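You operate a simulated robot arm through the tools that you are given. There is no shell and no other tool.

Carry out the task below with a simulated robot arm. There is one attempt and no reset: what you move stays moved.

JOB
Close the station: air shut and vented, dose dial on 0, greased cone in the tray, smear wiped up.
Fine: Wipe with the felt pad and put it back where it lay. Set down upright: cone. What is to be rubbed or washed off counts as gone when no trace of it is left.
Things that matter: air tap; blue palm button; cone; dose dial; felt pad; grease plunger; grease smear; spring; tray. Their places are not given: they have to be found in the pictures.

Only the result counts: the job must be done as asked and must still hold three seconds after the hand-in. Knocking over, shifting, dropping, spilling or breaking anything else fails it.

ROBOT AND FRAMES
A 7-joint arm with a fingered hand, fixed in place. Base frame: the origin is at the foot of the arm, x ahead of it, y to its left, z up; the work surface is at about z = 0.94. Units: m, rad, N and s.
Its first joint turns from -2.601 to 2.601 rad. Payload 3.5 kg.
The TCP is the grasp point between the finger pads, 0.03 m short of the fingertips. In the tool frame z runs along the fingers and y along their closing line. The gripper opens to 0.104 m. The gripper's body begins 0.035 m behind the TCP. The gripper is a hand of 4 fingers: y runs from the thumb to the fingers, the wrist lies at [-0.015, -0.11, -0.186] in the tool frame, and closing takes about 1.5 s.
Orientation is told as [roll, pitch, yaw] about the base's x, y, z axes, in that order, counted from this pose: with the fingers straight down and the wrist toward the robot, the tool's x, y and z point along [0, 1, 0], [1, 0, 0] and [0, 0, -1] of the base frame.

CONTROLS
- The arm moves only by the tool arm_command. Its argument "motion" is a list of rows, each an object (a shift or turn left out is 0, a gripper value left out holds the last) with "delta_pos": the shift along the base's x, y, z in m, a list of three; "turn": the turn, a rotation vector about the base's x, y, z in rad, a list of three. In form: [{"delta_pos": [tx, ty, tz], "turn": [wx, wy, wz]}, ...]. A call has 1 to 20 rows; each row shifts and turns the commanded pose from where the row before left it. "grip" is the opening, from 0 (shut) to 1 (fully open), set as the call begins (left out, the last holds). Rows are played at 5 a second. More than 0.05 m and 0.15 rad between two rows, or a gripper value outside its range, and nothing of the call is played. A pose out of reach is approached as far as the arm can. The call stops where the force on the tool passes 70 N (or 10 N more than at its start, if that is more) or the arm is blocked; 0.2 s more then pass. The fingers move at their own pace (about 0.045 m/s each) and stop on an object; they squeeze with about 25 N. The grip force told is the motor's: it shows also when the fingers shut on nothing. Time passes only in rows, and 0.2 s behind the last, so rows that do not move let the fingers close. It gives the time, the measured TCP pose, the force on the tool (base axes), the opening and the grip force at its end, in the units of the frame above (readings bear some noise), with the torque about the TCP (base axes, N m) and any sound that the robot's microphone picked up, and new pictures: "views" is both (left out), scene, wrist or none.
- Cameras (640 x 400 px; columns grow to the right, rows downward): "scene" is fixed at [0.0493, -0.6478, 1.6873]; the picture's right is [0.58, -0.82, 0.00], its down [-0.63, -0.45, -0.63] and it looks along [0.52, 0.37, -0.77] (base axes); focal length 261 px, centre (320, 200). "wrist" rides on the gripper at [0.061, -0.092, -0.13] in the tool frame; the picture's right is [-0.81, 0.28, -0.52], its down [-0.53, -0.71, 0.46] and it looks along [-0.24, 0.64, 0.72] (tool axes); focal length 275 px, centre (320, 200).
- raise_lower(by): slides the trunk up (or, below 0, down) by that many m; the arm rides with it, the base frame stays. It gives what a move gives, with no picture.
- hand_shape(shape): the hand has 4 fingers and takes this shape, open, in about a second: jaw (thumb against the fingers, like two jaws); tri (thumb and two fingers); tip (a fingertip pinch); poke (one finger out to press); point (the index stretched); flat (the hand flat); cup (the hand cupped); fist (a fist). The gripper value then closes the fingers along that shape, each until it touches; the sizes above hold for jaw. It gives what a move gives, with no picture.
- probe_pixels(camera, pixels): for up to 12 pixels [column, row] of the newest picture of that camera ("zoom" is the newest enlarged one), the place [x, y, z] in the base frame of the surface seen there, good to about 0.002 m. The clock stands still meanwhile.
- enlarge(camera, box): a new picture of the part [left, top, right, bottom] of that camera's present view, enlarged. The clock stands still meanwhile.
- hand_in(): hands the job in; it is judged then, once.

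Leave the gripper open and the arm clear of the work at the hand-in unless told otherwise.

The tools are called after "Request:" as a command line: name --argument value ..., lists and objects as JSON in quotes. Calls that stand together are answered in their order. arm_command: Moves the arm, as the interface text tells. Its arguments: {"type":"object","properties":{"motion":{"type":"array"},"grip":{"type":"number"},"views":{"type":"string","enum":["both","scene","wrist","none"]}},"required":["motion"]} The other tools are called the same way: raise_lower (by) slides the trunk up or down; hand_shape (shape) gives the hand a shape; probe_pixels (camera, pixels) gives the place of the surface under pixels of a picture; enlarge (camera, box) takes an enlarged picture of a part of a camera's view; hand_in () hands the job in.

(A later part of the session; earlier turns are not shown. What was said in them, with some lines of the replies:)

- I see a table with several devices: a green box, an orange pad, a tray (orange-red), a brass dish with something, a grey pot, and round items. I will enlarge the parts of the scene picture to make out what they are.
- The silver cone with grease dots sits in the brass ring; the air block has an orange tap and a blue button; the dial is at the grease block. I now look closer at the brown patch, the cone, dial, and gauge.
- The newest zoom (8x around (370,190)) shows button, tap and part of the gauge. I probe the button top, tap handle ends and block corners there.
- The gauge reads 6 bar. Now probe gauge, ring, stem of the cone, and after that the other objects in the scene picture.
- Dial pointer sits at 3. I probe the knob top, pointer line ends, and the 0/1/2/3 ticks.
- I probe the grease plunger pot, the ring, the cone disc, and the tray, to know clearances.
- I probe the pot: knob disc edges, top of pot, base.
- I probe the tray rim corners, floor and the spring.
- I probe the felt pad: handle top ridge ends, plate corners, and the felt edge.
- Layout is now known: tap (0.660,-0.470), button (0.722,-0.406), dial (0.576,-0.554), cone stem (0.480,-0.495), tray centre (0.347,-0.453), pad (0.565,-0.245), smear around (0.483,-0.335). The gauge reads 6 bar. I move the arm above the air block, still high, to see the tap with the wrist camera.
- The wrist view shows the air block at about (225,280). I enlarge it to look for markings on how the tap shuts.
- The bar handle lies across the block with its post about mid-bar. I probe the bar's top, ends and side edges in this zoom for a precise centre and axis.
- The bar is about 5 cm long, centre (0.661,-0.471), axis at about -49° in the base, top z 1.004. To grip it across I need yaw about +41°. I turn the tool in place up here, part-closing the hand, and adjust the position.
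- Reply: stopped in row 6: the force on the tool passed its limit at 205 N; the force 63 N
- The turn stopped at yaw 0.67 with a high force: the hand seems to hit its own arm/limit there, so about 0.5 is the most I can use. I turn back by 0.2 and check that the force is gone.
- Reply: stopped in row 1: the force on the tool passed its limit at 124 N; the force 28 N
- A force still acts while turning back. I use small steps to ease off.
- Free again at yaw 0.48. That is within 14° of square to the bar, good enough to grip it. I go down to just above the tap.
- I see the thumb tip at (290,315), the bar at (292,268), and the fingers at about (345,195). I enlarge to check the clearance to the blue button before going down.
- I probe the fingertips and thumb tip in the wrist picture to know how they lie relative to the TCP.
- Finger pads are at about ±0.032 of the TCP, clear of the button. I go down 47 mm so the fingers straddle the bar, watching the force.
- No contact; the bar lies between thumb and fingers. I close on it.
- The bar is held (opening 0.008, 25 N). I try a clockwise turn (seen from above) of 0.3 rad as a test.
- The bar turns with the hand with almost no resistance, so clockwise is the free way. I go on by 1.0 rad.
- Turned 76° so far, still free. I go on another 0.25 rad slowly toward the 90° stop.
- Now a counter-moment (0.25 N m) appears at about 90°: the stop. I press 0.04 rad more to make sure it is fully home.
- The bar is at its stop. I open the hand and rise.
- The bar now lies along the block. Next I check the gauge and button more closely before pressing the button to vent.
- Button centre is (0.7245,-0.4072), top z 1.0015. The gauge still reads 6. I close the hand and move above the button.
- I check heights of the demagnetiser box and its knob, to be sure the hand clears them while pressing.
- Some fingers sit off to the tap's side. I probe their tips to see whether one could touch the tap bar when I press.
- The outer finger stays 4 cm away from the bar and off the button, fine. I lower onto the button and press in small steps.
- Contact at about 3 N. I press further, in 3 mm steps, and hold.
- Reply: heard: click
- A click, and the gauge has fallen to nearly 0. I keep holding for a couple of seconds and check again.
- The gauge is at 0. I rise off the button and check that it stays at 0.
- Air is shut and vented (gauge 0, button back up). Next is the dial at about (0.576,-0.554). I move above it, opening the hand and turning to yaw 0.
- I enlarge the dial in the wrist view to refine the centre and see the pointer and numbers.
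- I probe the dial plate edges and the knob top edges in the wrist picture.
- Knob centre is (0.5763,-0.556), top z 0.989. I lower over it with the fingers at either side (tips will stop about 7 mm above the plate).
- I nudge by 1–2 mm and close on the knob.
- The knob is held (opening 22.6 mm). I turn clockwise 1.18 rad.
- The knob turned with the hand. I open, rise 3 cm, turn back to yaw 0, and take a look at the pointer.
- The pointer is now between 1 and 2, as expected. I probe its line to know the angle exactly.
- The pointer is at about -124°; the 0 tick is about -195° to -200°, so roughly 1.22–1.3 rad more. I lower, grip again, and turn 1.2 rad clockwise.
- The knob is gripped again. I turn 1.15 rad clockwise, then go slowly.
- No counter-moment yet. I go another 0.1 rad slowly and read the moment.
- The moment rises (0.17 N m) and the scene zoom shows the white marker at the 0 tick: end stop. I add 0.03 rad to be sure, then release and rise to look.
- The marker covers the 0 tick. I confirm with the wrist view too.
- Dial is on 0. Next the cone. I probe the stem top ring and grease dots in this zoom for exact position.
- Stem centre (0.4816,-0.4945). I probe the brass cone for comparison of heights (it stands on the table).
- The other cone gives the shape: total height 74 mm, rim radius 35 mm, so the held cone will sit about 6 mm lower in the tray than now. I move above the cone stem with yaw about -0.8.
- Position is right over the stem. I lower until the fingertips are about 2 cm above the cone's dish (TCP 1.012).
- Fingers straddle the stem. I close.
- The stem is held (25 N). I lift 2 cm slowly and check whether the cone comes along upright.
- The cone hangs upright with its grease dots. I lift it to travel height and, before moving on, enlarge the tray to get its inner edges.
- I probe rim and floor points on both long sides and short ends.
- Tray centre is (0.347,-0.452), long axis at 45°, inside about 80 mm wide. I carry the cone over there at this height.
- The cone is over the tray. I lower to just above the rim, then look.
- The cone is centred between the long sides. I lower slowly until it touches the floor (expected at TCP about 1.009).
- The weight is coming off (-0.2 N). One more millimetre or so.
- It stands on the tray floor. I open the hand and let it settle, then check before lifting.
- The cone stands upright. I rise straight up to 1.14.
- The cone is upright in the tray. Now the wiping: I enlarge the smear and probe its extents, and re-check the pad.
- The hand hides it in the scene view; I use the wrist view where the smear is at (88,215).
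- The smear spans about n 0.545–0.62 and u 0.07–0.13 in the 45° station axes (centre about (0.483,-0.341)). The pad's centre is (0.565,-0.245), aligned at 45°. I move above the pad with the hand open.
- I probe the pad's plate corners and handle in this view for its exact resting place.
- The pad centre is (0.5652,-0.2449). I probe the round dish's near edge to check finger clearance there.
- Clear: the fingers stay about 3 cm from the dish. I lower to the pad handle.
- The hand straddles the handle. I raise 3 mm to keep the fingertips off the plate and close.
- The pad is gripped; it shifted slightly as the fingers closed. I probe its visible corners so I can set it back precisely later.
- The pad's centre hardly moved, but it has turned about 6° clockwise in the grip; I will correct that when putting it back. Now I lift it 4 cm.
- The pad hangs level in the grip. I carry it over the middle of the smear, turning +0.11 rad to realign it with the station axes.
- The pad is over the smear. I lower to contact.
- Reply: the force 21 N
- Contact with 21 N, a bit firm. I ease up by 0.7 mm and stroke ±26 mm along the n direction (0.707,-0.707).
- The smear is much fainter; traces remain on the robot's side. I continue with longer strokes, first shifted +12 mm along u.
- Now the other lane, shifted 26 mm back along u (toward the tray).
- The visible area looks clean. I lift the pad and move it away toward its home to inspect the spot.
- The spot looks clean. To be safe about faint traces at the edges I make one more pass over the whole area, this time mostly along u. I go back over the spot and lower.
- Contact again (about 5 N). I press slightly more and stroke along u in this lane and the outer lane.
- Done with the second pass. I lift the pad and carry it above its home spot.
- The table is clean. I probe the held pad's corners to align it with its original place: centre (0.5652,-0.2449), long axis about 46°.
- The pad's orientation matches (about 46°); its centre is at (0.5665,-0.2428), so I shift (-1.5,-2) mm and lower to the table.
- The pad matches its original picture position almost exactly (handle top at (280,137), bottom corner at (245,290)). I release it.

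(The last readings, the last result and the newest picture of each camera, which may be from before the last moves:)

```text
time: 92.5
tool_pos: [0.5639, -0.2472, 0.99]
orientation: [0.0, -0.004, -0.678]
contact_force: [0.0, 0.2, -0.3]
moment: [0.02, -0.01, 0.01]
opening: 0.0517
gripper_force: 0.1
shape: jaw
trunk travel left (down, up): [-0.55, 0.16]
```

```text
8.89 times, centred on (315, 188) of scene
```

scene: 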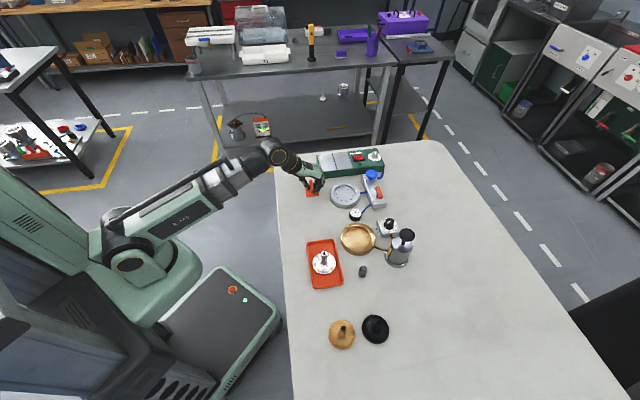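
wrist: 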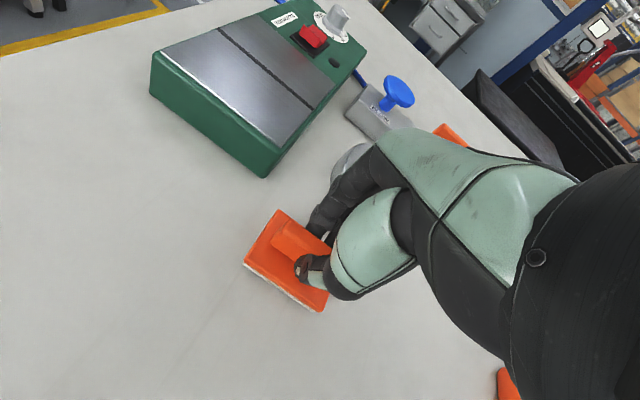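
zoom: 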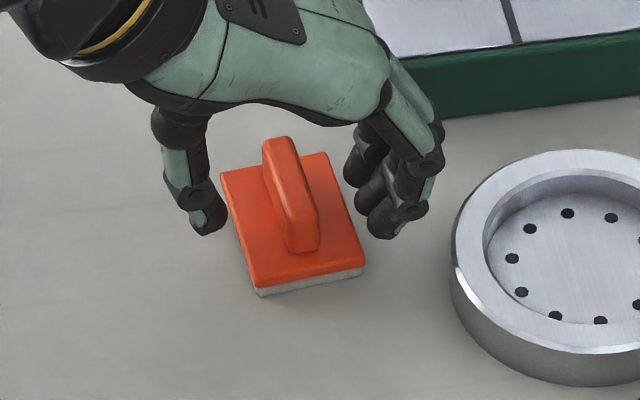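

On release the pad turned a few degrees counter-clockwise. I probe its corners to see how far it is from the original pose.

Request:
probe_pixels --camera "zoom" --pixels '[[224, 175], [323, 155], [361, 264], [258, 285], [274, 145], [304, 245], [258, 293], [363, 276]]'

```text
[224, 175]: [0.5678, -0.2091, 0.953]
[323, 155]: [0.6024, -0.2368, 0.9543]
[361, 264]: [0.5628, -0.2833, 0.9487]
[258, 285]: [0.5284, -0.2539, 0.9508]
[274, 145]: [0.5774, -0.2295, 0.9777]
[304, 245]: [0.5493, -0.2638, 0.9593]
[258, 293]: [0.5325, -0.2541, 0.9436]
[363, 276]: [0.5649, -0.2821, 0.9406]
```

Centre is within 1 mm and the angle within about 4° of the original, which is fine. I rise straight up and then retreat to near the starting pose.

Request:
arm_command --motion '[{"delta_pos": [0, 0, 0.02]}, {"delta_pos": [0, 0, 0.04]}, {"delta_pos": [0, 0, 0.045]}, {"delta_pos": [0, 0, 0.045]}, {"delta_pos": [0, 0, 0.045]}, {"delta_pos": [0, 0.02, 0.045]}, {"delta_pos": [0, 0.03, 0.03], "turn": [0, 0, 0.13]}, {"delta_pos": [0, 0.03, 0.03], "turn": [0, 0, 0.13]}, {"turn": [0, 0, 0.13]}, {"turn": [0, 0, 0.13]}, {"turn": [0, 0, 0.13]}, {}]' --grip 1 --views "both"

Request:
enlarge --camera "scene" --box '[290, 150, 430, 238]'

Request:
enlarge --camera "scene" --box '[290, 205, 430, 293]'

```text
time: 95.1
tool_pos: [0.564, -0.1662, 1.291]
orientation: [0.0, -0.003, -0.024]
contact_force: [-0.4, 0.0, 0.3]
moment: [0.02, 0.0, -0.02]
opening: 0.1035
gripper_force: 0.1
shape: jaw
trunk travel left (down, up): [-0.55, 0.16]
```

scene: 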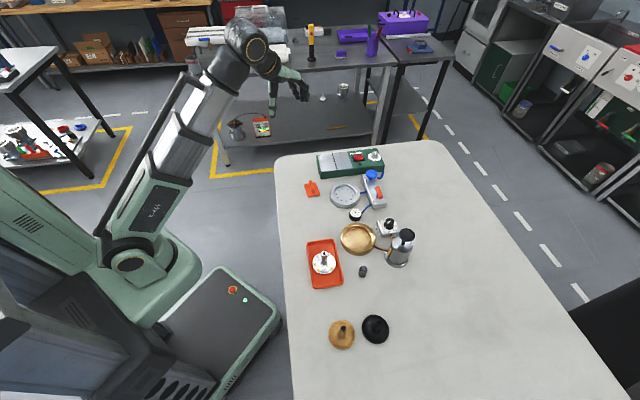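
wrist: 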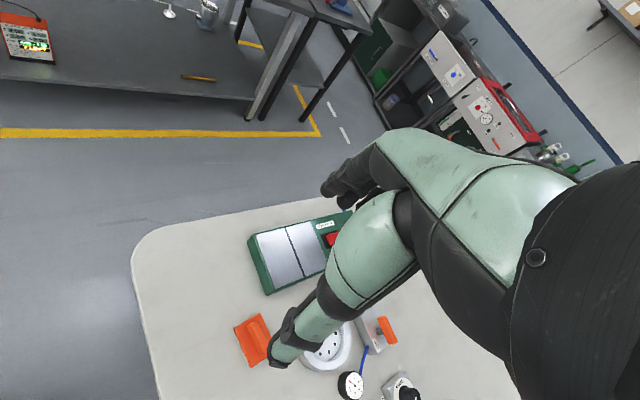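

```text
4.55 times, centred on (360, 194) of scene
```

zoom: 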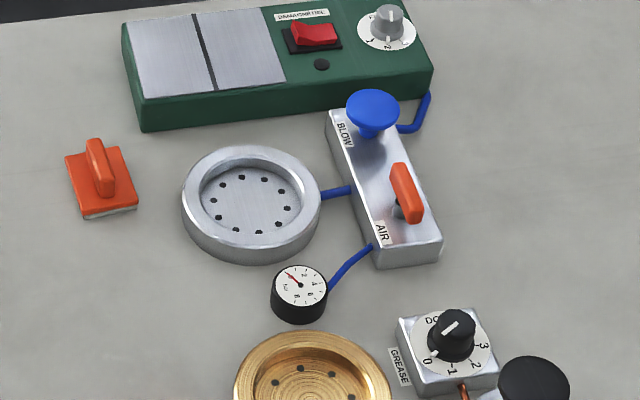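

```text
4.55 times, centred on (360, 249) of scene
```

zoom: 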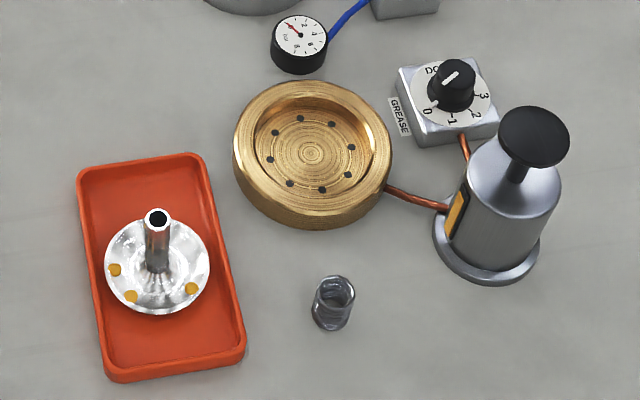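

Everything looks in place. I check the gauge and the wiped spot once more in close-up.

Request:
enlarge --camera "scene" --box '[340, 205, 370, 225]'

Request:
enlarge --camera "scene" --box '[295, 200, 345, 232]'

Request:
enlarge --camera "scene" --box '[375, 205, 415, 240]'

```text
16.00 times, centred on (355, 215) of scene
```

zoom: 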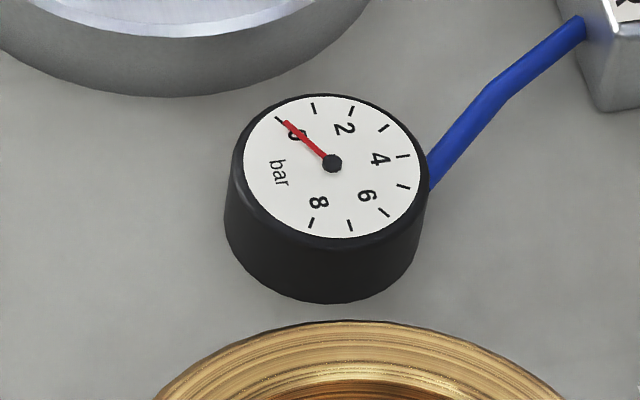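

```text
12.50 times, centred on (320, 216) of scene
```

zoom: 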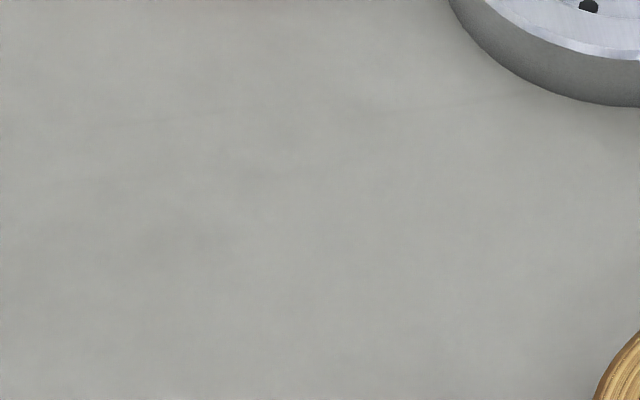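

```text
11.43 times, centred on (395, 222) of scene
```

zoom: 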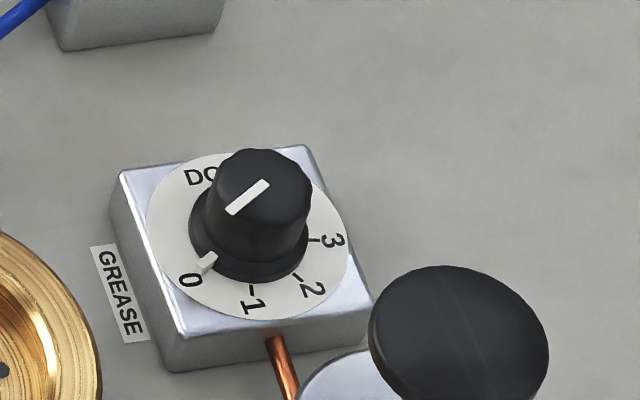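

The gauge reads 0 with the tap shut, the dial is on 0, and the cone stands upright in the tray. The smear is gone, the pad is back in its place, and the arm is clear with the hand open. I hand in.

Request:
hand_in

```text
The job is handed in.
```

The station is closed and I have handed the job in; the tool accepted it but gave no verdict.

- **Air:** I turned the tap 90° clockwise to its stop, then held the blue button until the gauge fell from 6 bar to 0. It still read 0 in the last picture.
- **Dose dial:** I turned it from 3 down to its end stop at 0. The marker covers the 0 tick.
- **Cone:** The greased silver cone stands upright in the middle of the tray, grease dots still on it.
- **Smear:** I wiped the whole patch twice with the felt pad, and no trace shows in the close-up.
- **Felt pad:** It is back with its centre within about 1 mm of where it lay. It turned about 4° as the fingers let go, and I left that uncorrected.

The arm is raised clear of the work with the hand open. The only unplanned contact was early on: at yaw 0.67 rad the turning tool jammed, most likely against the arm itself. The force limit stopped the move and I backed off. None of the pictures showed anything else on the table moved.
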